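You operate a simulated robot arm through the tools that you are given. There is no shell and no other tool. Be economical: measure what you need, move in short steps, check, and stop when the job is done.

The job below is to be done with a simulated robot arm. You get a single attempt, and the scene is never put back.

## Task
Stop the rollers, power off and lift roller 1 into the rack's free blue slot.
Fine: lock the steel bar again; the other rollers stay in.
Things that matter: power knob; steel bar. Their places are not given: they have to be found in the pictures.

Only the result counts: the job must be done as asked and must still hold three seconds after the hand-in. Knocking over, shifting, dropping, spilling or breaking anything else fails it.

## Robot
A 6-joint arm with a two-finger parallel gripper, fixed in place. Base frame: the origin is at the foot of the arm, x ahead of it, y to its left, z up; the work surface is at about z = 25. Readings come in mm, degrees, newtons and seconds.
With the tool pointing down near the work surface it reaches from about 140 to 580 mm from the base axis. Its first joint turns from -66.0 to 66.0 degrees. Payload 2.1 kg.
The TCP is the grasp point between the finger pads, 30 mm short of the fingertips. In the tool frame z runs along the fingers and y along their closing line. The gripper opens to 94 mm. The fingers are 28 mm wide and 10 mm thick; the gripper's body (50 by 96 mm) begins 55 mm behind the TCP.
Orientation is that of the tool frame in the base frame, as a unit quaternion [w, x, y, z]. With the fingers straight down and closing along the base's y, the tool's x points along the base's -x, its y along +y and its z along -z.

## Interface
- The arm moves only by the tool jog_arm. Its argument "moves" is a list of rows, each a list of 3 entries, a list of its own where there are three numbers: the finger opening in mm, from 0 to 94, then the shift along the tool's x, y, z in mm, then the turn, a rotation vector about the tool's x, y, z in degrees. In form: [[gripper, [tx, ty, tz], [ax, ay, az]], ...]. A call has 1 to 12 rows; each row shifts and turns the commanded pose from where the row before left it, along the tool's axes as they then stand. Rows are played at 5 a second. More than 50 mm and 8.6 degrees between two rows, or a gripper value outside its range, and nothing of the call is played. Where a pose cannot be reached the arm comes as near as it can. A force on the tool above 90 N (or 10 N above the force at the start of the call, whichever is more), or a blocked arm, ends the call early, and 0.2 s more pass. The fingers move at their own pace (about 72 mm/s each) and stop on an object; they squeeze with about 24 N. The grip force told is the motor's: it shows also when the fingers shut on nothing. Time passes only in rows, and 0.2 s behind the last, so rows that do not move let the fingers close. The reply holds the time, the measured pose of the TCP, the force on the tool along the base axes, the opening and the grip force, in the units named above and with some noise.
- Cameras (640 x 400 px; columns grow to the right, rows downward): "scene" is fixed at [59.6, -365.8, 505.7]; the picture's right is [0.77, -0.64, 0.00], its down [-0.24, -0.29, -0.93] and it looks along [0.59, 0.71, -0.37] (base axes); focal length 222 px, centre (320, 200). "wrist" rides on the gripper at [-37, 0, -58] in the tool frame; the picture's right is [0.00, -1.00, 0.00], its down [0.97, 0.00, -0.24] and it looks along [0.24, 0.00, 0.97] (tool axes); focal length 218 px, centre (320, 200).
- camera(camera): a new picture of that camera. The clock stands still meanwhile.
- measure_at(camera, pixels): there is no depth. For up to 12 entries [column, row, z] of the newest picture of that camera ("zoom" is the newest enlarged one), the place [x, y] in the base frame at which the ray of that pixel passes the height z, good to about 2 mm. The clock stands still meanwhile.
- close_up(camera, box): a new picture of the part [left, top, right, bottom] of that camera's present view, enlarged. The clock stands still meanwhile.
- job_done(): hands the job in; it is judged then, once.

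Work in short steps. Measure before you move; look again where a grasp or a placing could have gone wrong, and mend it. You have 80 turns and 46 pictures in all, those below and enlarged ones among them. Open the gripper and draw the arm clear of the work before you hand the job in, unless the task says otherwise; then end with one line.

The tools are called after "Call:" as a command line: name --argument value ..., lists and objects as JSON in quotes. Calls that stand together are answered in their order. jog_arm: Moves the arm, as the interface text tells. Its arguments: {"type":"object","properties":{"moves":{"type":"array","items":{"type":"array"}}},"required":["moves"]} The other tools are called the same way: camera (camera) takes a picture; measure_at (camera, pixels) gives the place at which the rays of pixels pass given heights; close_up (camera, box) takes an enlarged picture of a part of a camera's view; job_done () hands the job in.

At the start:

```text
t: 0.0
tool_pos: [265.1, -105.5, 464.3]
tool_rot: [0.001, 0.0, 1.0, 0.0]
contact_force: [0.5, 0.2, 0.1]
gripper_width: 94.1
finger_force: 0.1
```

scene: 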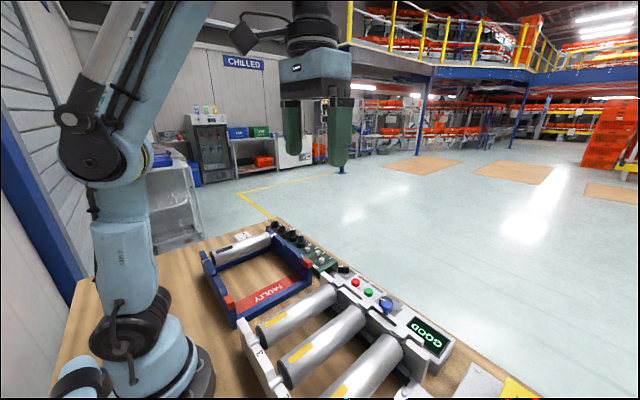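
wrist: 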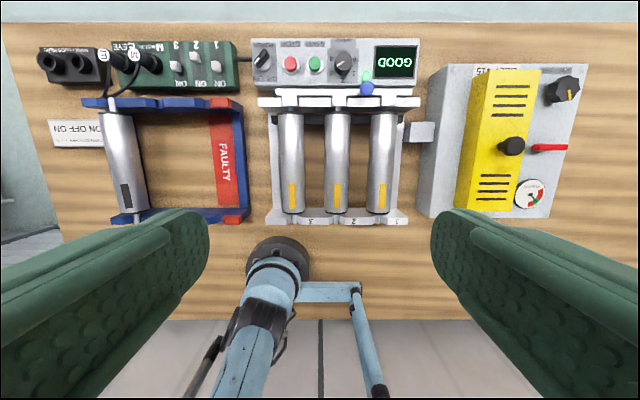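

The wrist view shows the conveyor around (335,150), a rack at (165,160) and a yellow box at (500,140). I take enlarged views to read the labels and find the knob and bar.

Call:
close_up --camera "wrist" --box '[240, 30, 440, 240]'

Call:
close_up --camera "wrist" --box '[30, 30, 260, 240]'

Call:
close_up --camera "scene" --box '[190, 210, 480, 400]'

Call:
close_up --camera "wrist" --box '[400, 50, 600, 230]'

```text
1.90 times, centred on (340, 135) of wrist
```

zoom: 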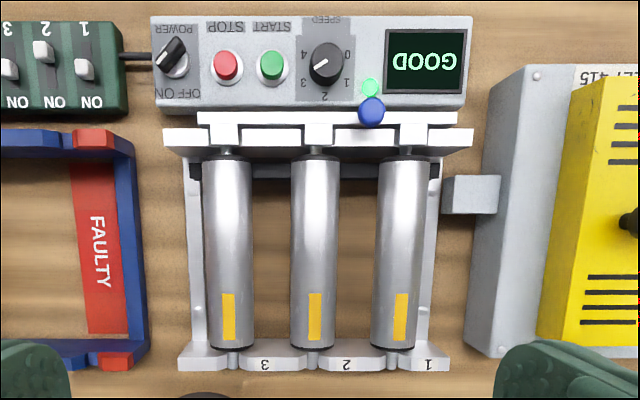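

```text
1.90 times, centred on (145, 135) of wrist
```

zoom: 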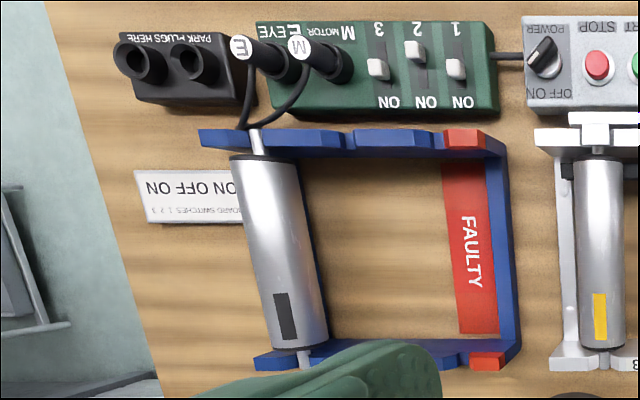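

```text
2.11 times, centred on (335, 305) of scene
```

zoom: 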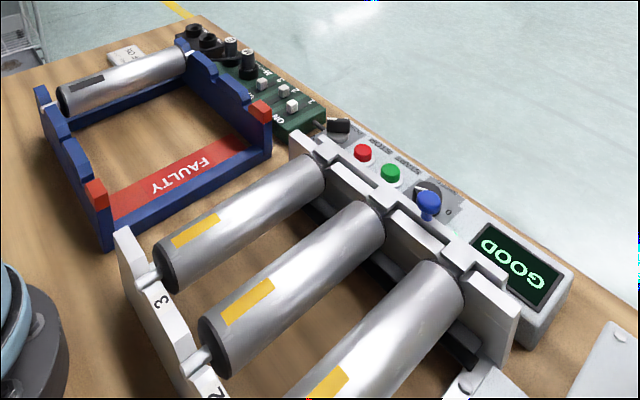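

```text
2.22 times, centred on (500, 140) of wrist
```

zoom: 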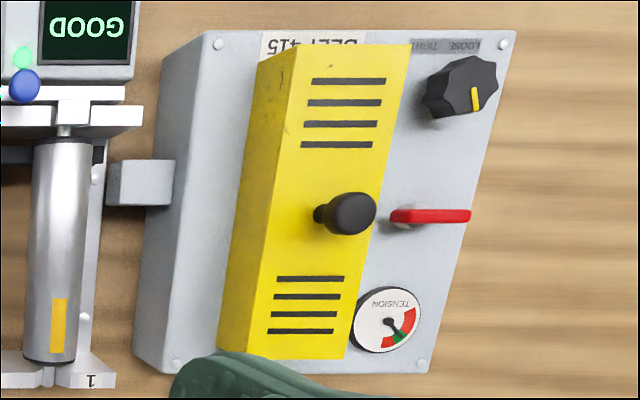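

Conveyor: power knob, STOP, START, speed; a bar with tabs and a blue knob (wrist ~(367,88)); the rack's middle slot looks free and blue. I measure the key positions at likely heights.

Call:
camera --camera "wrist"

Call:
measure_at --camera "wrist" --pixels '[[264, 60, 80], [291, 63, 80], [367, 89, 100], [382, 115, 80], [382, 210, 80], [398, 219, 80], [291, 160, 80], [190, 103, 80], [190, 215, 80], [110, 105, 80]]'

Call:
measure_at --camera "scene" --pixels '[[343, 268, 80], [354, 281, 80], [386, 303, 80], [386, 303, 100], [343, 270, 60], [354, 281, 60]]'

```text
39 pictures are left
```

wrist: 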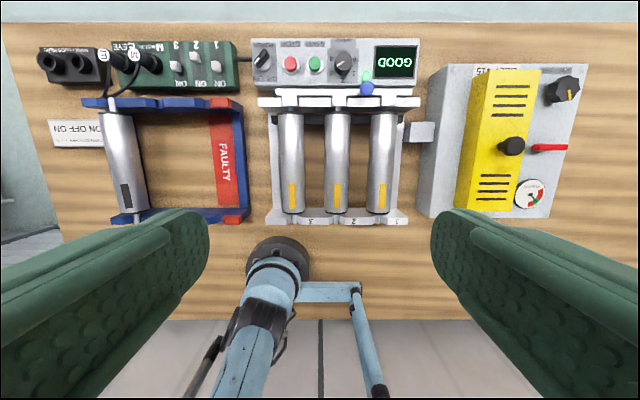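

```text
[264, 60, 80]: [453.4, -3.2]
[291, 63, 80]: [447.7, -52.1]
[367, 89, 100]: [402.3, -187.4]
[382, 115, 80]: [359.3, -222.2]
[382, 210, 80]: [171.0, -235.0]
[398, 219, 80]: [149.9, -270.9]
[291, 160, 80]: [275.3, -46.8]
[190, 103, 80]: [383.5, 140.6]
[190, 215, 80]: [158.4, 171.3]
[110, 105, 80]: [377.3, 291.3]
```

```text
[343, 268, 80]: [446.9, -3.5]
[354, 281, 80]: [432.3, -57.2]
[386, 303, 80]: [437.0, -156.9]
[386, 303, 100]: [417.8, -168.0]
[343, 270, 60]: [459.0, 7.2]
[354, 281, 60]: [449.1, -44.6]
```

The blue knob triangulates to about (397,-182,124), and STOP to roughly (450,-50,60). I move the hand over the panel for a closer view.

Call:
jog_arm --moves '[[94, [-23, 0, 35], [0, 0, 0]], [94, [-23, 0, 35], [0, 0, 0]], [94, [-23, 0, 35], [0, 0, 0]], [94, [-23, 0, 35], [0, 0, 0]], [94, [-23, 0, 35], [0, 0, 0]], [94, [0, 0, 0], [0, 0, 0]]]'

Call:
camera --camera "wrist"

```text
t: 1.4
tool_pos: [380.2, -103.6, 288.6]
tool_rot: [0.0, 0.0, 1.0, 0.0]
contact_force: [0.1, -0.3, -0.1]
gripper_width: 94.0
finger_force: 0.0
```

```text
38 pictures are left
```

wrist: 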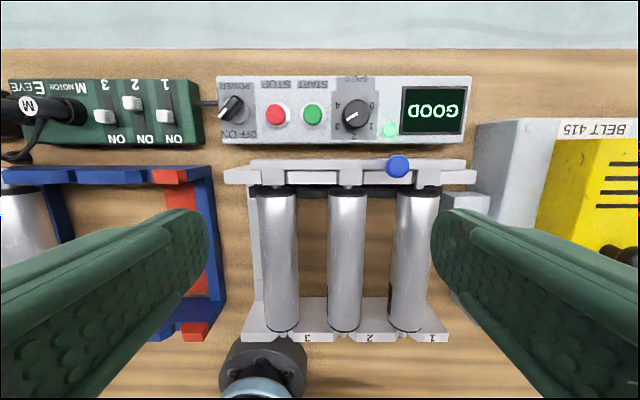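

Rollers are spinning (stripes moved). I enlarge the panel and measure in this view.

Call:
close_up --camera "wrist" --box '[200, 70, 480, 220]'

Call:
measure_at --camera "wrist" --pixels '[[231, 108, 70], [275, 114, 60], [275, 114, 70], [398, 166, 124], [398, 166, 110], [465, 164, 100], [252, 164, 100], [415, 198, 80], [408, 330, 80], [432, 337, 80], [390, 131, 60]]'

```text
2.29 times, centred on (340, 145) of wrist
```

zoom: 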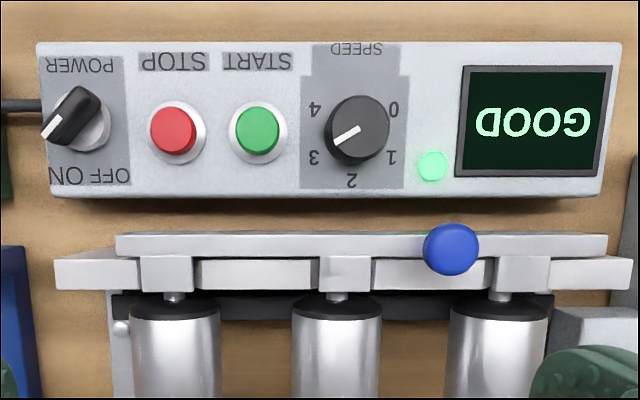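

```text
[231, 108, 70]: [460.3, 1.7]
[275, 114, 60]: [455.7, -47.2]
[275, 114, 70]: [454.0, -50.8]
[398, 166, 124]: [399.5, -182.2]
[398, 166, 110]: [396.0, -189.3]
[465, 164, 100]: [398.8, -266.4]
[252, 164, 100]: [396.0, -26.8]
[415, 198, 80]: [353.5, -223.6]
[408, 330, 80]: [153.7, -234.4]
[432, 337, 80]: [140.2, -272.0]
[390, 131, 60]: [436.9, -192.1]
```

I enlarge the power knob to read its labels, and the scene view for heights.

Call:
close_up --camera "wrist" --box '[210, 70, 300, 150]'

Call:
close_up --camera "scene" --box '[310, 250, 470, 380]'

```text
5.00 times, centred on (255, 110) of wrist
```

zoom: 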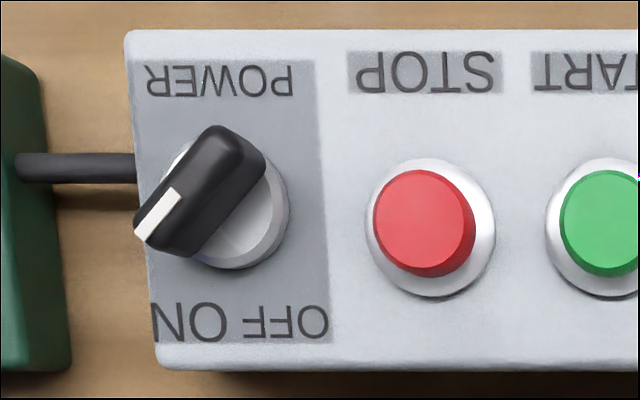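

```text
3.08 times, centred on (390, 315) of scene
```

zoom: 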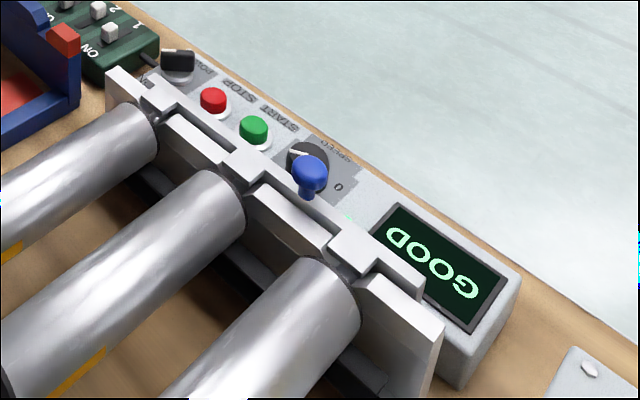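

Pointer is at ON (image lower-left), OFF is image lower-right: knob must turn 90° anticlockwise from above. I measure heights through the scene zoom for triangulation.

Call:
measure_at --camera "zoom" --pixels '[[213, 98, 60], [213, 98, 70], [178, 55, 60], [178, 55, 80], [310, 168, 120], [310, 168, 130], [350, 240, 90], [350, 240, 100], [254, 122, 60], [254, 122, 70]]'

Call:
measure_at --camera "wrist" --pixels '[[275, 113, 60], [275, 113, 70], [232, 106, 60], [232, 106, 80], [428, 166, 90], [428, 166, 100], [313, 114, 60], [313, 114, 70]]'

```text
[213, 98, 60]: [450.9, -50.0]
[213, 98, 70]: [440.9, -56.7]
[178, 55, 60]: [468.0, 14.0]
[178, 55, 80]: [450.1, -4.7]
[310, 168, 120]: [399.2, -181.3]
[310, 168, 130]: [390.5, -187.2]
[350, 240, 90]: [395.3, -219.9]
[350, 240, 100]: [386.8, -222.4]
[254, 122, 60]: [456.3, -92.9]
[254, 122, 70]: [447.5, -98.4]
```

```text
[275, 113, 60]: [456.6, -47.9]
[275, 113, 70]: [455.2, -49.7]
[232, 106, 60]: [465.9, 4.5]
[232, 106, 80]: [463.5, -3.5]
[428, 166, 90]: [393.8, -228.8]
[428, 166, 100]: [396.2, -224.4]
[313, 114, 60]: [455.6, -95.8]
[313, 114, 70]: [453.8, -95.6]
```

STOP is at about (454,-49), top z≈59; the power knob at about (463,3), top ~70. I close the fingers and move above STOP at z=115.

Call:
jog_arm --moves '[[0, [-25, 18, 30], [0, 0, 0]], [0, [-25, 18, 30], [0, 0, 0]], [0, [-24, 18.6, 30], [0, 0, 0]], [0, [0, 0, 40], [0, 0, 0]], [0, [0, 0, 43], [0, 0, 0]], [0, [0, 0, 0], [0, 0, 0]]]'

Call:
camera --camera "wrist"

Call:
close_up --camera "scene" --box '[310, 220, 470, 350]'

```text
t: 2.8
tool_pos: [454.3, -50.1, 115.3]
tool_rot: [0.0, 0.0, 1.0, 0.0]
contact_force: [0.1, 1.0, 0.3]
gripper_width: 0.1
finger_force: 23.8
```

```text
34 pictures are left
```

wrist: 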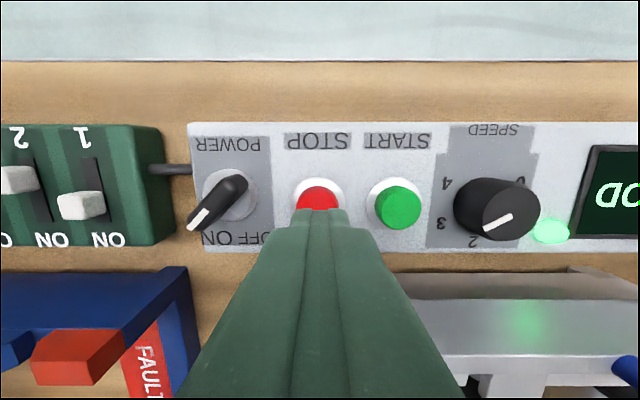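

```text
3.08 times, centred on (390, 285) of scene
```

zoom: 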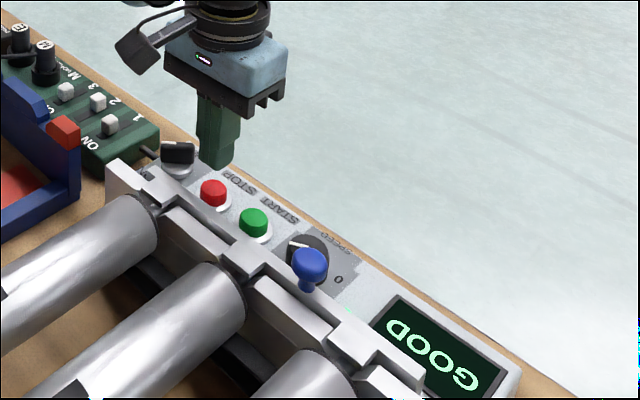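

The fingertips hang above STOP at (318,200). I measure the ring and the knob dial from this close view at panel level.

Call:
measure_at --camera "wrist" --pixels '[[291, 205, 50], [345, 205, 50], [317, 178, 50], [400, 210, 60], [400, 175, 50], [227, 197, 50], [232, 178, 70], [190, 226, 68], [258, 195, 50], [190, 195, 50]]'

```text
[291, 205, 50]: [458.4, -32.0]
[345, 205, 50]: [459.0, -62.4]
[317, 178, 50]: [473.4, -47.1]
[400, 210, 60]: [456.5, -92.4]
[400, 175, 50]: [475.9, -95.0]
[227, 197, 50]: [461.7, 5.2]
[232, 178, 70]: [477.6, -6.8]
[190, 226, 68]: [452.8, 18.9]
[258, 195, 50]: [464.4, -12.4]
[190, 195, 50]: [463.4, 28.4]
```

STOP's centre is about (458,-47). I correct by 4/3 mm and press gently.

Call:
jog_arm --moves '[[0, [-4, 3, 10], [0, 0, 0]], [0, [0, 0, 10], [0, 0, 0]], [0, [0, 0, 4], [0, 0, 0]], [0, [0, 0, 3], [0, 0, 0]], [0, [0, 0, 2], [0, 0, 0]]]'

Call:
close_up --camera "scene" --box '[310, 220, 470, 350]'

```text
t: 4.0
tool_pos: [458.8, -47.2, 87.3]
tool_rot: [0.0, 0.0, 1.0, 0.0]
contact_force: [-0.7, -0.6, -0.4]
gripper_width: 0.0
finger_force: 24.3
```

```text
3.08 times, centred on (390, 285) of scene
```

zoom: 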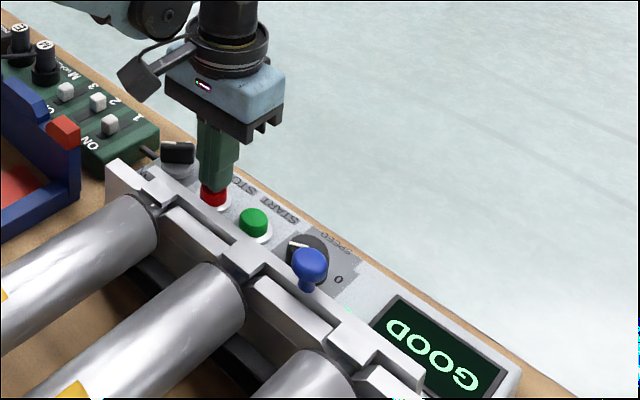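

No contact yet at tip z=57; I go down further in 2 mm steps, watching force.

Call:
jog_arm --moves '[[0, [0, 0, 2], [0, 0, 0]], [0, [0, 0, 1.5], [0, 0, 0]], [0, [0, 0, 1.5], [0, 0, 0]]]'

```text
t: 4.8
tool_pos: [458.7, -48.2, 82.7]
tool_rot: [0.0, 0.0, 1.0, 0.0]
contact_force: [-1.6, 0.6, 2.7]
gripper_width: 0.2
finger_force: 23.9
```

Light contact (2.7 N). I press a little more and look.

Call:
jog_arm --moves '[[0, [0, 0, 1.5], [0, 0, 0]], [0, [0, 0, 1.5], [0, 0, 0]], [0, [0, 0, 0], [0, 0, 0]]]'

Call:
camera --camera "wrist"

```text
t: 5.6
tool_pos: [458.4, -46.4, 80.1]
tool_rot: [0.0, 0.0, 1.0, 0.0]
contact_force: [-1.6, 0.4, 18.1]
gripper_width: 0.2
finger_force: 24.1
```

```text
31 pictures are left
```

wrist: 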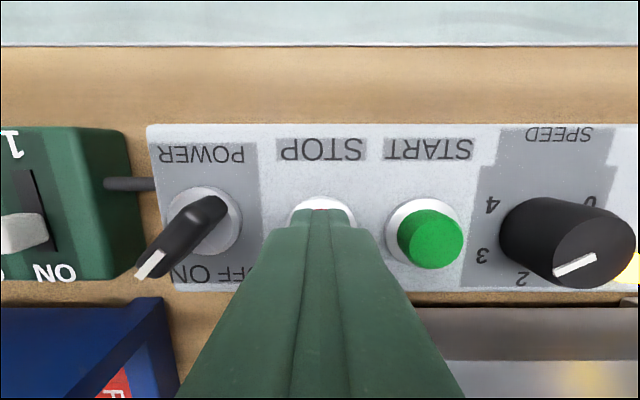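

The lamp turned from green to yellow with 18 N on the button: stopped. I lift, move over the power knob (463,5) and turn the hand +45° to line up with the blade.

Call:
jog_arm --moves '[[0, [0, 0, -25], [0, 0, 0]], [0, [0, 0, -35], [0, 0, 0]], [36, [-2, 26, 0], [0, 0, 0]], [36, [-2.5, 26, 0], [0, 0, 0]], [36, [0, 0, 0], [0, 0, 7.5]], [36, [0, 0, 0], [0, 0, 7.5]], [36, [0, 0, 0], [0, 0, 7.5]], [36, [0, 0, 0], [0, 0, 7.5]], [36, [0, 0, 0], [0, 0, 7.5]], [36, [0, 0, 0], [0, 0, 7.5]], [36, [0, 0, 0], [0, 0, 0]]]'

Call:
camera --camera "wrist"

Call:
camera --camera "scene"

```text
t: 8.0
tool_pos: [462.9, 4.4, 139.7]
tool_rot: [0.0, 0.383, 0.924, 0.0]
contact_force: [-0.6, -0.4, 0.3]
gripper_width: 36.0
finger_force: 0.0
```

```text
30 pictures are left
```

wrist: 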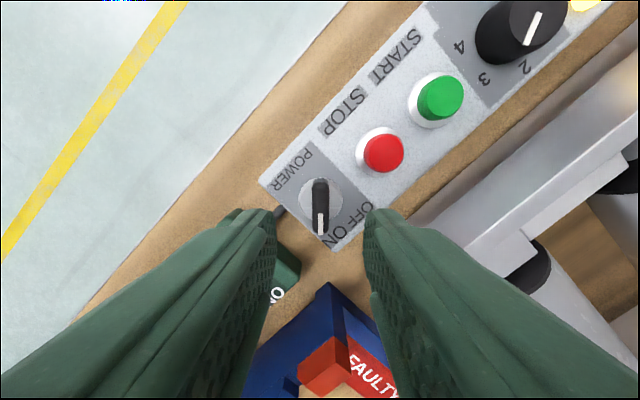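

```text
29 pictures are left
```

scene: 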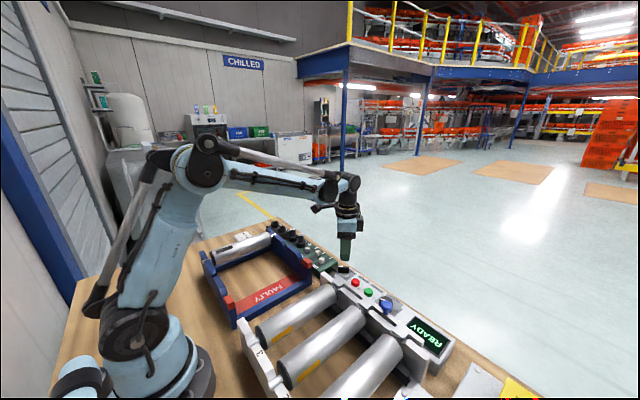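

Display says READY; the blade is upright at column 320, well aligned. I check its along-blade position before descending.

Call:
measure_at --camera "wrist" --pixels '[[320, 181, 70], [320, 233, 70], [300, 200, 50], [343, 200, 50], [385, 153, 58]]'

```text
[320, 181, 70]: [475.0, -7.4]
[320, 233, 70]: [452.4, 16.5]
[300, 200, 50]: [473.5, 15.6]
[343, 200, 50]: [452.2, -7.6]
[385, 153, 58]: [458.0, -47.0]
```

Knob centre (463.5,4.5) matches the TCP. I descend to z≈85 and close.

Call:
jog_arm --moves '[[36, [0, 0, 20], [0, 0, 0]], [36, [0, 0, 20], [0, 0, 0]], [36, [0, 0, 8], [0, 0, 0]], [36, [0, 0, 7], [0, 0, 0]], [0, [0, 0, 0], [0, 0, 0]], [0, [0, 0, 0], [0, 0, 0]], [0, [0, 0, 0], [0, 0, 0]]]'

Call:
camera --camera "wrist"

```text
t: 9.6
tool_pos: [461.3, 3.9, 84.7]
tool_rot: [0.0, 0.384, 0.923, -0.001]
contact_force: [-8.7, -4.3, -1.1]
gripper_width: 10.8
finger_force: 44.6
```

```text
28 pictures are left
```

wrist: 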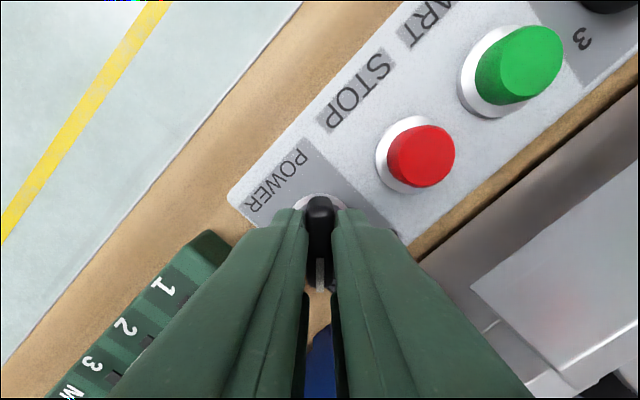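

The blade is gripped (10.8 mm). I turn 90° anticlockwise seen from above, i.e. −90° about tool z.

Call:
jog_arm --moves '[[0, [0, -1, 0], [0, 0, -7.5]], [0, [0, 0, 0], [0, 0, -7.5]], [0, [0, 0, 0], [0, 0, -7.5]], [0, [0, 0, 0], [0, 0, -7.5]], [0, [0, 0, 0], [0, 0, -7.5]], [0, [0, 0, 0], [0, 0, -7.5]], [0, [0, 0, 0], [0, 0, -7.5]], [0, [0, 0, 0], [0, 0, -7.5]], [0, [0, 0, 0], [0, 0, -7.5]], [0, [0, 0, 0], [0, 0, -7.5]], [0, [0, 0, 0], [0, 0, -7.5]], [0, [0, 0, 0], [0, 0, -7.5]]]'

Call:
camera --camera "scene"

```text
t: 12.2
tool_pos: [461.8, 4.6, 85.9]
tool_rot: [0.001, -0.383, 0.924, 0.001]
contact_force: [7.0, 21.6, -21.9]
gripper_width: 10.8
finger_force: 44.3
```

```text
27 pictures are left
```

scene: 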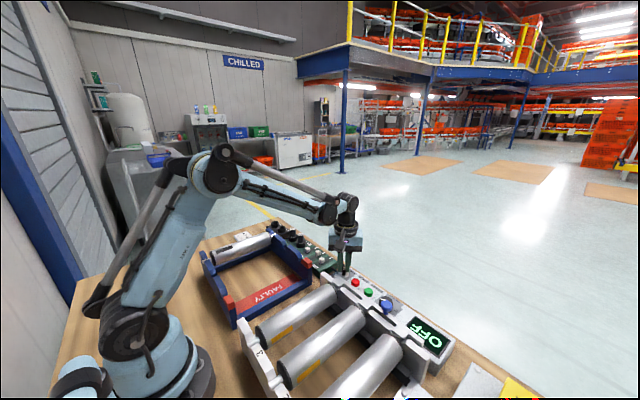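

The display says OFF. I release, rise and look at the knob, straightening the hand.

Call:
jog_arm --moves '[[36, [0, 0, 0], [0, 0, 0]], [36, [0, 0, 0], [0, 0, 0]], [36, [0, 0, -30], [0, 0, 0]], [36, [0, 0, -45], [0, 0, 0]], [36, [0, 0, -45], [0, 0, 0]], [36, [0, 0, 0], [0, 0, 7.5]], [36, [0, 0, 0], [0, 0, 7.5]], [36, [0, 0, 0], [0, 0, 7.5]], [36, [0, 0, 0], [0, 0, 7.5]], [36, [0, 0, 0], [0, 0, 7.5]], [36, [0, 0, 0], [0, 0, 7.5]]]'

Call:
jog_arm --moves '[[36, [15, -47, 0], [0, 0, 0]], [36, [15, -47, 0], [0, 0, 0]], [36, [16, -47, 0], [0, 0, 0]], [36, [15, -46, 0], [0, 0, 0]], [36, [0, 0, 0], [0, 0, 0]]]'

Call:
camera --camera "wrist"

Call:
close_up --camera "scene" --box '[310, 250, 470, 380]'

```text
t: 14.6
tool_pos: [462.3, 3.6, 204.5]
tool_rot: [0.0, 0.002, 1.0, 0.0]
contact_force: [-0.2, 0.4, 0.5]
gripper_width: 35.9
finger_force: 0.0
```

```text
t: 15.8
tool_pos: [401.5, -184.1, 204.8]
tool_rot: [-0.001, -0.001, 1.0, 0.001]
contact_force: [0.3, -0.5, 0.4]
gripper_width: 36.0
finger_force: 0.1
```

```text
26 pictures are left
```

wrist: 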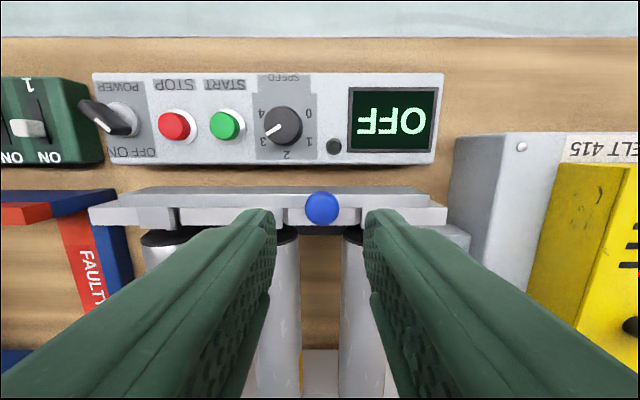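

```text
3.08 times, centred on (390, 315) of scene
```

zoom: 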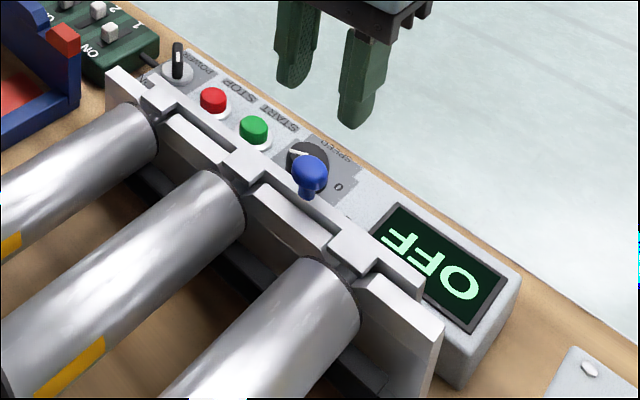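

Power is off, lamp dark. Now the blue knob on the bar: I measure it at its height here.

Call:
measure_at --camera "wrist" --pixels '[[322, 209, 124], [304, 209, 124], [340, 209, 124], [118, 194, 95], [428, 200, 95], [90, 215, 95], [446, 215, 95], [370, 207, 95]]'

Call:
measure_at --camera "zoom" --pixels '[[310, 168, 115], [310, 168, 124], [307, 195, 95], [307, 195, 105], [330, 235, 95], [376, 237, 95]]'

```text
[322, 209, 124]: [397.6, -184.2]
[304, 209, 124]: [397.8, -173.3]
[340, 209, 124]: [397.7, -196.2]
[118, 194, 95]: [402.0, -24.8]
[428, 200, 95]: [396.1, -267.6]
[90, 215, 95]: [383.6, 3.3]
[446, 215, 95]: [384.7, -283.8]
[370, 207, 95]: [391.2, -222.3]
```

```text
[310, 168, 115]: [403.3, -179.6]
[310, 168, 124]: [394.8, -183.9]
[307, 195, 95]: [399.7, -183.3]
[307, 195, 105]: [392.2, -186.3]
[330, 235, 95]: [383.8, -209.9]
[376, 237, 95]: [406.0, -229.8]
```

Ball at (397.5,-184,~121), bar top ~96. I descend with 50 mm opening to TCP z≈136 and close on the ball.

Call:
jog_arm --moves '[[50, [4, 0, 0], [0, 0, 0]], [50, [0, 0, 30], [0, 0, 0]], [50, [0, 0, 25], [0, 0, 0]], [50, [0, 0, 14], [0, 0, 0]], [0, [0, 0, 0], [0, 0, 0]], [0, [0, 0, 0], [0, 0, 0]], [0, [0, 0, 0], [0, 0, 0]]]'

Call:
camera --camera "wrist"

```text
t: 17.4
tool_pos: [397.2, -182.3, 135.8]
tool_rot: [-0.001, 0.001, 1.0, 0.0]
contact_force: [-1.2, -3.7, -6.3]
gripper_width: 22.8
finger_force: 45.0
```

```text
24 pictures are left
```

wrist: 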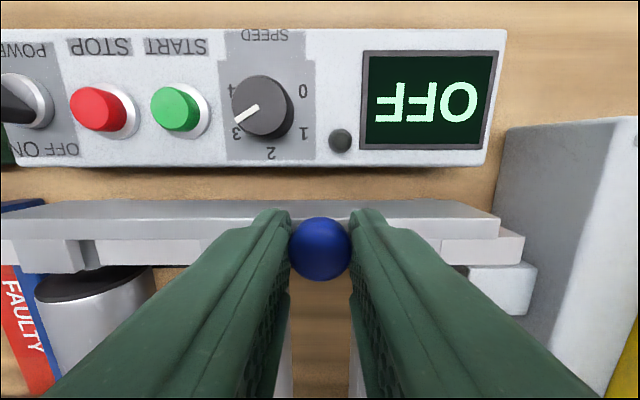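

Ball gripped (22.8 mm). I slide it gently toward +y, 10 mm, and read the force.

Call:
jog_arm --moves '[[0, [0, 3, 0], [0, 0, 0]], [0, [0, 3, 0], [0, 0, 0]], [0, [0, 4, 0], [0, 0, 0]], [0, [0, 0, 0], [0, 0, 0]]]'

```text
t: 18.4
tool_pos: [397.0, -173.5, 136.8]
tool_rot: [0.0, 0.001, 1.0, 0.001]
contact_force: [8.3, -0.5, -26.0]
gripper_width: 23.1
finger_force: 45.0
```

It moved about 9 mm with little lateral force. I continue and watch.

Call:
jog_arm --moves '[[0, [0, 4, 0.5], [0, 0, 0]], [0, [0, 4, 0.5], [0, 0, 0]], [0, [0, 4, 0], [0, 0, 0]], [0, [0, 0, 0], [0, 0, 0]]]'

Call:
camera --camera "wrist"

Call:
close_up --camera "scene" --box '[310, 250, 470, 380]'

```text
t: 19.4
tool_pos: [397.4, -162.4, 135.1]
tool_rot: [0.001, 0.001, 1.0, 0.0]
contact_force: [15.2, -0.6, 9.7]
gripper_width: 23.1
finger_force: 45.0
```

```text
23 pictures are left
```

wrist: 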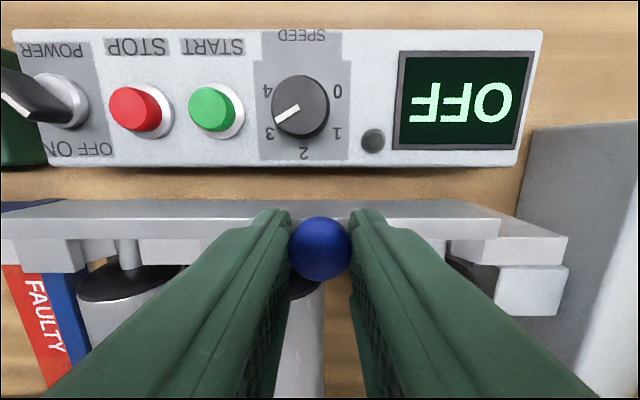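

```text
3.08 times, centred on (390, 315) of scene
```

zoom: 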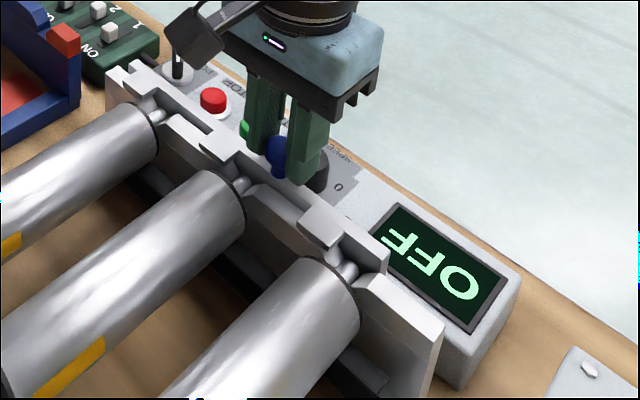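

The bar slides and the shafts are appearing in the slots. I push further until it stops.

Call:
jog_arm --moves '[[0, [0, 4, 0], [0, 0, 0]], [0, [0, 4, 0], [0, 0, 0]], [0, [0, 4, 0], [0, 0, 0]], [0, [0, 0, 0], [0, 0, 0]]]'

Call:
close_up --camera "scene" --box '[310, 250, 470, 380]'

```text
t: 20.4
tool_pos: [397.6, -150.3, 135.1]
tool_rot: [0.0, 0.001, 1.0, -0.002]
contact_force: [12.0, -13.9, 26.8]
gripper_width: 22.9
finger_force: 45.2
```

```text
3.08 times, centred on (390, 315) of scene
```

zoom: 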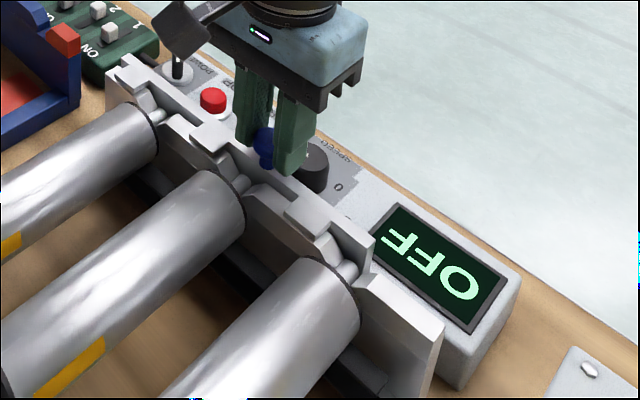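

Slots are clear after ~33 mm, force −14 N in y. I try 3 mm more to see whether that is the end stop.

Call:
jog_arm --moves '[[0, [0, 2, 0], [0, 0, 0]], [0, [0, 2, 0], [0, 0, 0]], [0, [0, 0, 0], [0, 0, 0]]]'

```text
t: 21.2
tool_pos: [398.1, -150.4, 135.0]
tool_rot: [0.001, 0.002, 1.0, -0.007]
contact_force: [13.2, -42.4, 22.5]
gripper_width: 22.8
finger_force: 44.9
```

End stop reached (−42 N). I ease back, release, rise and move over roller 1 to look.

Call:
jog_arm --moves '[[0, [0, -4, 0], [0, 0, 0]], [50, [0, 0, 0], [0, 0, 0]], [50, [0, 0, 0], [0, 0, 0]], [50, [0, 0, -40], [0, 0, 0]], [94, [0, 0, -40], [0, 0, 0]], [94, [25, -15, -40], [0, 0, 0]], [94, [33, -20, -30], [0, 0, 0]], [94, [33, -20, 0], [0, 0, 0]], [94, [33, -20, 0], [0, 0, 0]], [94, [0, 0, 0], [0, 0, 0]]]'

Call:
camera --camera "wrist"

Call:
close_up --camera "scene" --box '[190, 220, 470, 400]'

```text
t: 23.4
tool_pos: [272.1, -224.2, 285.5]
tool_rot: [0.0, 0.0, 1.0, 0.0]
contact_force: [1.1, 0.2, -1.1]
gripper_width: 94.0
finger_force: 0.0
```

```text
20 pictures are left
```

wrist: 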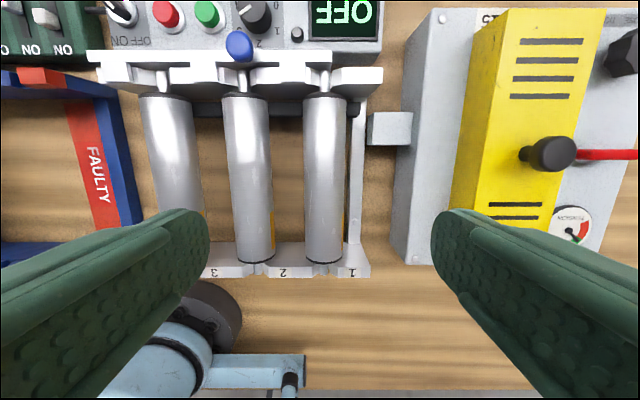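

```text
2.22 times, centred on (330, 310) of scene
```

zoom: 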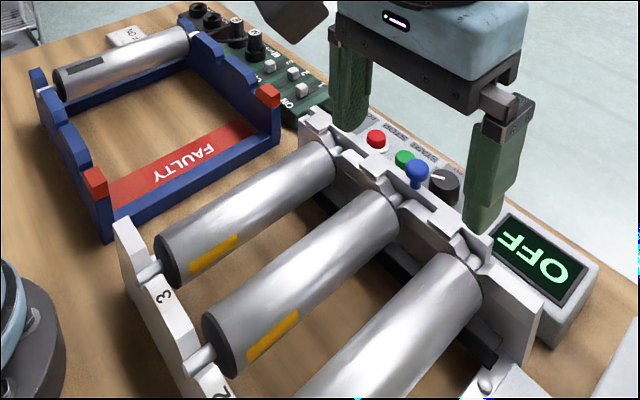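

Roller 1 is free at the bar now. I triangulate its ends using this view against the scene view.

Call:
measure_at --camera "wrist" --pixels '[[325, 92, 80], [325, 92, 100], [323, 262, 80], [323, 262, 60], [303, 180, 75], [345, 180, 75], [303, 180, 95], [345, 180, 95], [326, 78, 80], [226, 180, 75], [270, 180, 75]]'

Call:
measure_at --camera "zoom" --pixels '[[462, 262, 80], [462, 262, 100], [440, 252, 100], [440, 252, 90], [465, 240, 80], [465, 240, 70]]'

```text
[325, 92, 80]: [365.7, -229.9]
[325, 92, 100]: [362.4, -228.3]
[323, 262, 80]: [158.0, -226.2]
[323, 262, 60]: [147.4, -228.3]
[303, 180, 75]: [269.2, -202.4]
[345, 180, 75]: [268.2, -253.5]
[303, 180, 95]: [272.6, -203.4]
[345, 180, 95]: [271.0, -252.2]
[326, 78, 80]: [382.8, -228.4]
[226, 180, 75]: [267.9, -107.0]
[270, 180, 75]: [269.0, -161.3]
```

```text
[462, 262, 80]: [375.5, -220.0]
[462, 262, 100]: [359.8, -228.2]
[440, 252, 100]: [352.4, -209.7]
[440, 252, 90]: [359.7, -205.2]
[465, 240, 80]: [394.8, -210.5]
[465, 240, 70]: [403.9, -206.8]
```

Roller 1: axis y≈-228, x from ~155 to ~362 (centre ~259), diameter ~50, axis z≈75. Before grasping I inspect the rack from above to locate the free blue slot.

Call:
jog_arm --moves '[[94, [0, 45, 0], [0, 0, 0]], [94, [0, 45, 0], [0, 0, 0]], [94, [0, 45, 0], [0, 0, 0]], [94, [0, 45, 0], [0, 0, 0]], [94, [0, 45, 0], [0, 0, 0]], [94, [0, 45, 0], [0, 0, 0]], [94, [0, 45, 0], [0, 0, 0]], [94, [0, 45, -10], [0, 0, 0]], [94, [0, 45, -10], [0, 0, 0]], [94, [0, 10, 0], [0, 0, 0]], [94, [0, 0, 0], [0, 0, 0]]]'

Call:
camera --camera "wrist"

```text
t: 25.8
tool_pos: [273.4, 193.2, 305.5]
tool_rot: [0.0, 0.0, 1.0, -0.001]
contact_force: [-1.6, 0.4, 0.0]
gripper_width: 94.1
finger_force: 0.1
```

```text
18 pictures are left
```

wrist: 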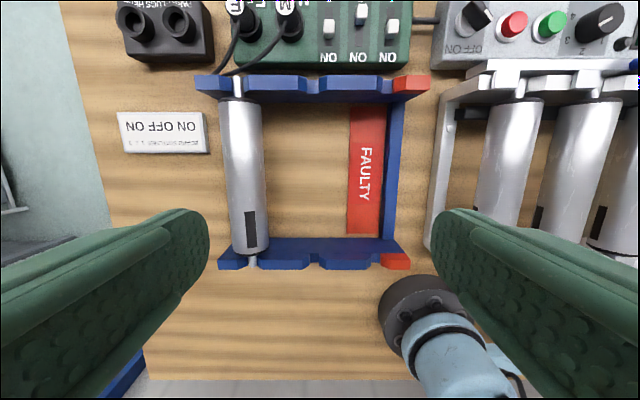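

I enlarge the rack to see the notches in both walls.

Call:
close_up --camera "wrist" --box '[190, 60, 470, 280]'

Call:
close_up --camera "scene" --box '[190, 220, 330, 340]'

```text
1.82 times, centred on (330, 170) of wrist
```

zoom: 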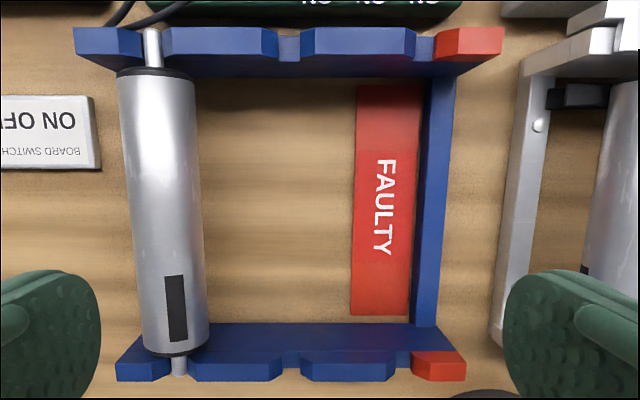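

```text
3.33 times, centred on (260, 280) of scene
```

zoom: 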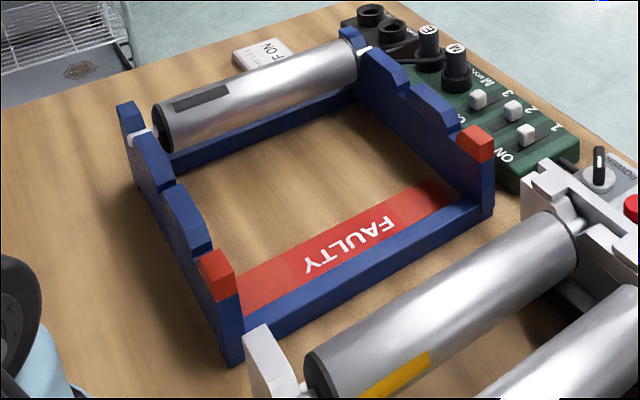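

Three rack slots: occupied, the middle free blue one (notches at wrist ~(312,85) and (313,262)), and the red FAULTY one. I measure notches and shaft heights.

Call:
measure_at --camera "wrist" --pixels '[[312.4, 84.8, 70], [312.4, 84.8, 90], [313.5, 262, 70], [313.5, 262, 90], [237.7, 85.9, 70], [237.7, 85.9, 90], [253, 261, 70], [253, 261, 90], [230, 170, 75], [264, 170, 75], [240, 98, 80], [252, 252, 80]]'

Call:
measure_at --camera "zoom" --pixels '[[364, 49, 70], [364, 49, 90], [140, 133, 70], [140, 133, 90], [410, 90, 70], [410, 90, 90], [175, 185, 70], [175, 185, 90], [565, 222, 70], [565, 222, 90]]'

```text
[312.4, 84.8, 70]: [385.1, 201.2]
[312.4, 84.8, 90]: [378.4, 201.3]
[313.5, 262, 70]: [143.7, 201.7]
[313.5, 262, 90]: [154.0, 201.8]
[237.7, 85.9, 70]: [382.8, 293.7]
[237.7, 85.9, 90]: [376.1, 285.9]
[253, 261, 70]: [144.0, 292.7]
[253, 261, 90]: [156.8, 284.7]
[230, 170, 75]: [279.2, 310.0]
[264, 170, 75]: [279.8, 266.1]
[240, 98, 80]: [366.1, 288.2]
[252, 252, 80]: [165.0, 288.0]
```

```text
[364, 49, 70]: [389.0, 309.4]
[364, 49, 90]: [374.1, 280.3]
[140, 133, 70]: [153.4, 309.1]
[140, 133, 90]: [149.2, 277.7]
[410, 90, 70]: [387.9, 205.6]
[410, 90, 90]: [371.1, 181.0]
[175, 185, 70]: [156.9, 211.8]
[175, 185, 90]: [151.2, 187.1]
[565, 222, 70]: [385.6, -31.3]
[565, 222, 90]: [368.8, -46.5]
```

Rack middle slot at y≈201.5, shaft height ~z 82, similar to the conveyor (~81). I return over roller 1 at x=266, y=-228 and lower to z≈150 for a look.

Call:
jog_arm --moves '[[94, [1, -46.8, 0], [0, 0, 0]], [94, [1, -46.8, 0], [0, 0, 0]], [94, [1, -46.8, 0], [0, 0, 0]], [94, [1, -46.8, 0], [0, 0, 0]], [94, [1, -46.8, 0], [0, 0, 0]], [94, [1, -46.8, 0], [0, 0, 0]], [94, [1, -46.8, 0], [0, 0, 0]], [94, [0, -46.8, 0], [0, 0, 0]], [64, [0, -46.8, 30], [0, 0, 0]], [64, [0, 0, 45], [0, 0, 0]], [64, [0, 0, 45], [0, 0, 0]], [64, [0, 0, 35], [0, 0, 0]]]'

Call:
camera --camera "wrist"

```text
refused: row 9 steps farther than a row can; nothing moved
```

```text
15 pictures are left
```

wrist: 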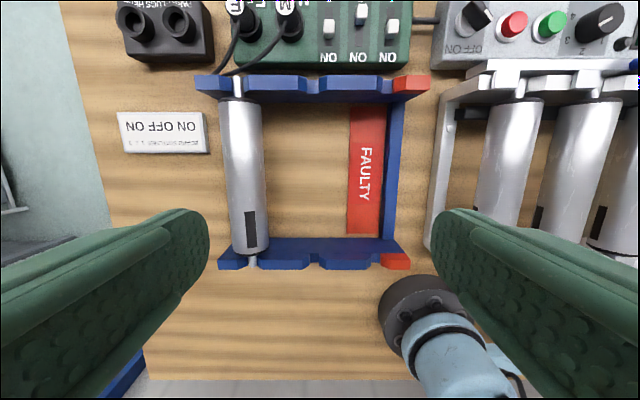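

Row 9 was too long, so nothing moved; I resend it with the descent separated.

Call:
jog_arm --moves '[[94, [1, -46.8, 0], [0, 0, 0]], [94, [1, -46.8, 0], [0, 0, 0]], [94, [1, -46.8, 0], [0, 0, 0]], [94, [1, -46.8, 0], [0, 0, 0]], [94, [1, -46.8, 0], [0, 0, 0]], [94, [1, -46.8, 0], [0, 0, 0]], [94, [1, -46.8, 0], [0, 0, 0]], [94, [0, -46.8, 0], [0, 0, 0]], [64, [0, -46.8, 0], [0, 0, 0]], [64, [0, 0, 49], [0, 0, 0]], [64, [0, 0, 49], [0, 0, 0]], [64, [0, 0, 48], [0, 0, 0]]]'

Call:
camera --camera "wrist"

```text
t: 28.4
tool_pos: [266.7, -231.9, 157.8]
tool_rot: [0.0, 0.0, 1.0, 0.001]
contact_force: [0.4, -1.1, 0.0]
gripper_width: 64.0
finger_force: 0.0
```

```text
14 pictures are left
```

wrist: 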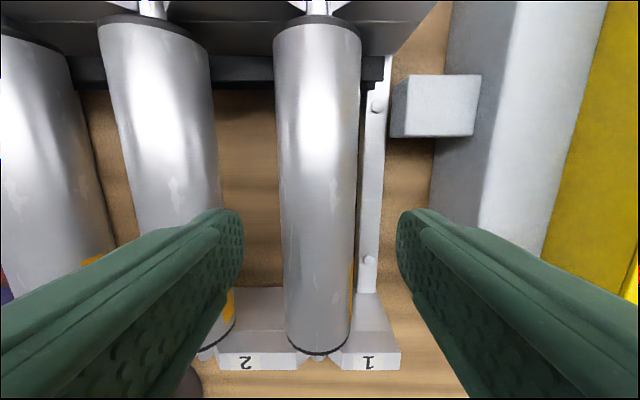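

The right rail shows at columns 358–386; I measure it and the roller sides from here.

Call:
measure_at --camera "wrist" --pixels '[[360, 200, 30], [360, 200, 55], [384, 200, 30], [384, 200, 55], [277, 120, 80], [361, 120, 80], [280, 250, 80], [358, 250, 80], [318, 18, 98], [318, 352, 98], [216, 180, 80]]'

```text
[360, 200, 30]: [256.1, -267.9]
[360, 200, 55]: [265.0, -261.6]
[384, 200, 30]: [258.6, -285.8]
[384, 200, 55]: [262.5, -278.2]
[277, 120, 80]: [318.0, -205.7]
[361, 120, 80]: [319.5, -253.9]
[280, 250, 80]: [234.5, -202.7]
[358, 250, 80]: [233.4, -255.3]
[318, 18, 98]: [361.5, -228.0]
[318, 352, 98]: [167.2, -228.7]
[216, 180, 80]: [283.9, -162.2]
```

Roller axis y≈-229, centre x≈264.5, diameter ~48; rail starts at y≈-262. I narrow the opening to 56 and descend to TCP z≈88 in slowing steps.

Call:
jog_arm --moves '[[56, [2, 1, 10], [0, 0, 0]], [56, [0, 0, 20], [0, 0, 0]], [56, [0, 0, 20], [0, 0, 0]], [56, [0, 0, 8], [0, 0, 0]], [56, [0, 0, 6], [0, 0, 0]], [56, [0, 0, 5], [0, 0, 0]]]'

Call:
camera --camera "wrist"

```text
t: 29.8
tool_pos: [264.0, -230.0, 90.4]
tool_rot: [0.0, 0.0, 1.0, -0.001]
contact_force: [-1.5, -0.3, -0.5]
gripper_width: 56.1
finger_force: 0.0
```

```text
13 pictures are left
```

wrist: 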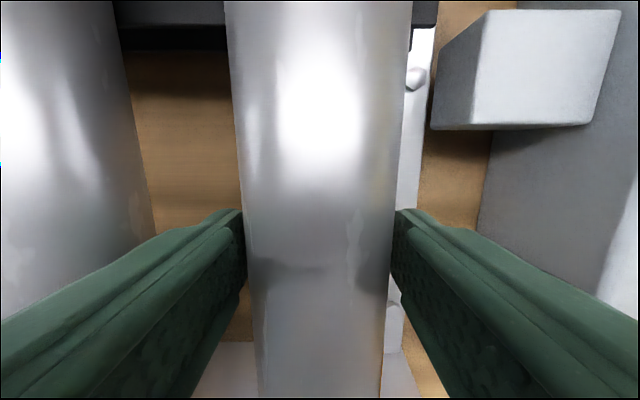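

The fingers straddle the roller without contact. I go 5 mm lower, close and check.

Call:
jog_arm --moves '[[56, [0, 0, 3], [0, 0, 0]], [56, [0, 0, 3], [0, 0, 0]], [0, [0, 0, 0], [0, 0, 0]], [0, [0, 0, 0], [0, 0, 0]], [0, [0, 0, 0], [0, 0, 0]]]'

```text
t: 31.0
tool_pos: [265.9, -229.8, 82.9]
tool_rot: [0.001, -0.001, 1.0, -0.001]
contact_force: [-1.4, 4.7, 15.2]
gripper_width: 52.5
finger_force: 24.5
```

Width reads 52.5 with 15 N upward; I wait a moment and recheck.

Call:
jog_arm --moves '[[0, [0, 0, 0], [0, 0, 0]], [0, [0, 0, 0], [0, 0, 0]]]'

Call:
camera --camera "wrist"

```text
t: 31.6
tool_pos: [264.2, -228.7, 84.3]
tool_rot: [0.0, 0.001, 1.0, -0.001]
contact_force: [-1.0, 6.0, 18.9]
gripper_width: 52.4
finger_force: 24.4
```

```text
12 pictures are left
```

wrist: 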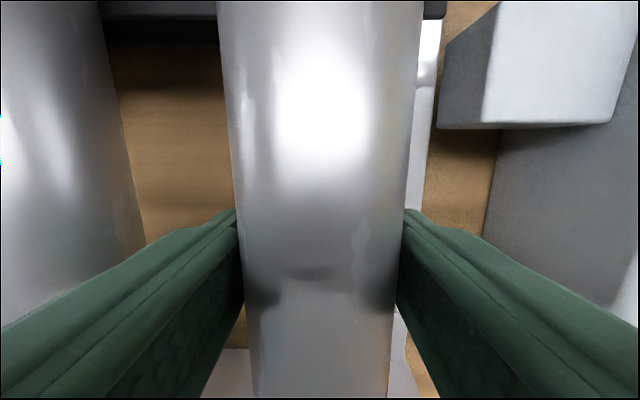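

The roller is held at 52 mm. I lift slowly 15 mm and read weight and width.

Call:
jog_arm --moves '[[0, [0, 0, -3], [0, 0, 0]], [0, [0, 0, -4], [0, 0, 0]], [0, [0, 0, -4], [0, 0, 0]], [0, [0, 0, -4], [0, 0, 0]], [0, [0, 0, 0], [0, 0, 0]]]'

Call:
camera --camera "wrist"

```text
t: 32.8
tool_pos: [264.1, -228.6, 99.2]
tool_rot: [0.0, 0.0, 1.0, 0.0]
contact_force: [0.1, -0.6, -3.5]
gripper_width: 52.5
finger_force: 24.0
```

```text
11 pictures are left
```

wrist: 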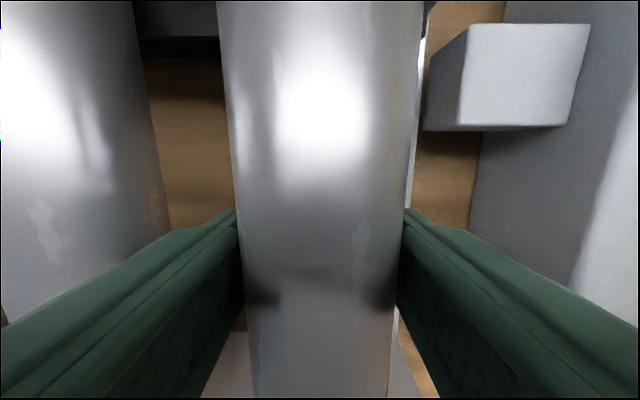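

Lifted cleanly (3.5 N, same view in the fingers). I raise to z≈230 and carry it toward the rack in moderate steps.

Call:
jog_arm --moves '[[0, [0, 0, -15], [0, 0, 0]], [0, [0, 0, -25], [0, 0, 0]], [0, [0, 0, -30], [0, 0, 0]], [0, [0, 0, -30], [0, 0, 0]], [0, [0, 0, -25], [0, 0, 0]], [0, [0, 15, 0], [0, 0, 0]], [0, [0, 25, 0], [0, 0, 0]], [0, [0, 30, 0], [0, 0, 0]], [0, [0, 30, 0], [0, 0, 0]], [0, [0, 30, 0], [0, 0, 0]], [0, [0, 25, 0], [0, 0, 0]], [0, [0, 15, 0], [0, 0, 0]]]'

Call:
jog_arm --moves '[[0, [0, 15, 0], [0, 0, 0]], [0, [0, 25, 0], [0, 0, 0]], [0, [0, 30, 0], [0, 0, 0]], [0, [0, 30, 0], [0, 0, 0]], [0, [0, 30, 0], [0, 0, 0]], [0, [0, 30, 0], [0, 0, 0]], [0, [0, 30, 0], [0, 0, 0]], [0, [0, 30, 0], [0, 0, 0]], [0, [0, 25, 0], [0, 0, 0]], [0, [0, 15, 0], [0, 0, 0]], [0, [0, 0, 0], [0, 0, 0]]]'

Call:
camera --camera "wrist"

```text
t: 35.4
tool_pos: [265.2, -59.3, 225.0]
tool_rot: [0.0, 0.0, 1.0, 0.0]
contact_force: [0.9, -0.2, -3.5]
gripper_width: 49.4
finger_force: 24.0
```

```text
t: 37.8
tool_pos: [264.1, 201.4, 223.1]
tool_rot: [0.0, 0.001, 1.0, 0.0]
contact_force: [0.3, -0.1, -3.2]
gripper_width: 49.3
finger_force: 24.7
```

```text
10 pictures are left
```

wrist: 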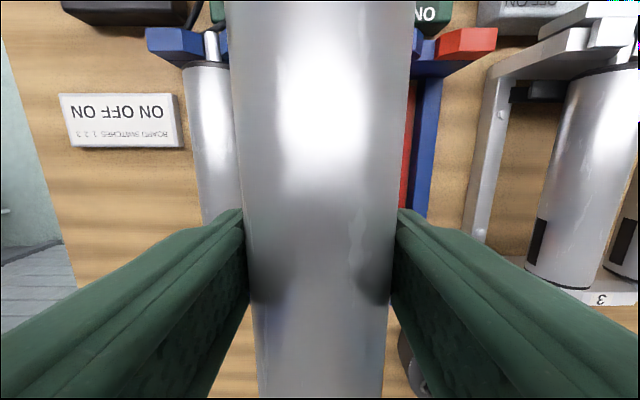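

Width shrank from 52.5 to 49.4, so the roller settled a little lower in the pads. I check tilt and height from the scene view.

Call:
close_up --camera "scene" --box '[180, 130, 340, 330]'

```text
2.00 times, centred on (260, 230) of scene
```

zoom: 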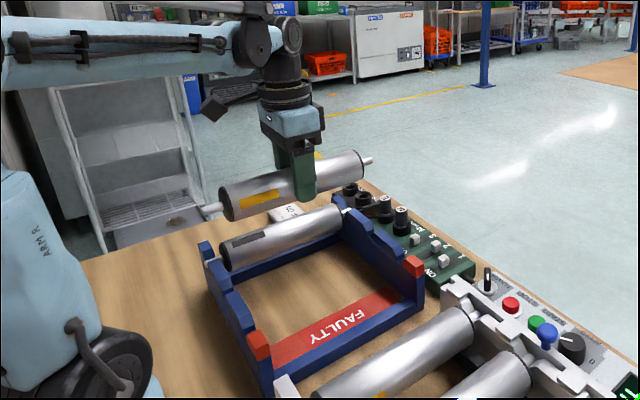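

I find the shaft-end heights: at which z each end's ray passes y≈201.

Call:
measure_at --camera "zoom" --pixels '[[209, 209, 200], [209, 209, 220], [369, 160, 200], [369, 160, 220], [228, 205, 200], [228, 205, 220], [358, 167, 200], [358, 167, 220]]'

```text
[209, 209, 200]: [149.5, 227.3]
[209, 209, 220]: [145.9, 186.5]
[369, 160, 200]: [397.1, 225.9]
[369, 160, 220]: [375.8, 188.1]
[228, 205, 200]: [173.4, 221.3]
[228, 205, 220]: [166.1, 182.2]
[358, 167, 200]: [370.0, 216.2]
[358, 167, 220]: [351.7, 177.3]
```

Roller is level, axis 11 mm below TCP, shafts spanning x 147–383, centred on the rack. I lower to TCP z≈140 and look at the alignment over the notches.

Call:
jog_arm --moves '[[0, [0, 0, 15], [0, 0, 0]], [0, [0, 0, 25], [0, 0, 0]], [0, [0, 0, 25], [0, 0, 0]], [0, [0, 0, 18], [0, 0, 0]], [0, [0, 0, 0], [0, 0, 0]]]'

Call:
close_up --camera "scene" --box '[190, 210, 330, 330]'

```text
t: 39.0
tool_pos: [264.3, 200.6, 140.5]
tool_rot: [0.0, 0.0, 1.0, 0.0]
contact_force: [1.0, -0.4, -4.2]
gripper_width: 49.4
finger_force: 23.6
```

```text
3.33 times, centred on (260, 270) of scene
```

zoom: 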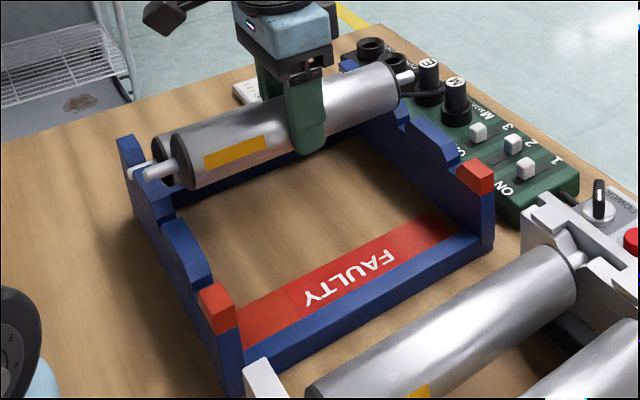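

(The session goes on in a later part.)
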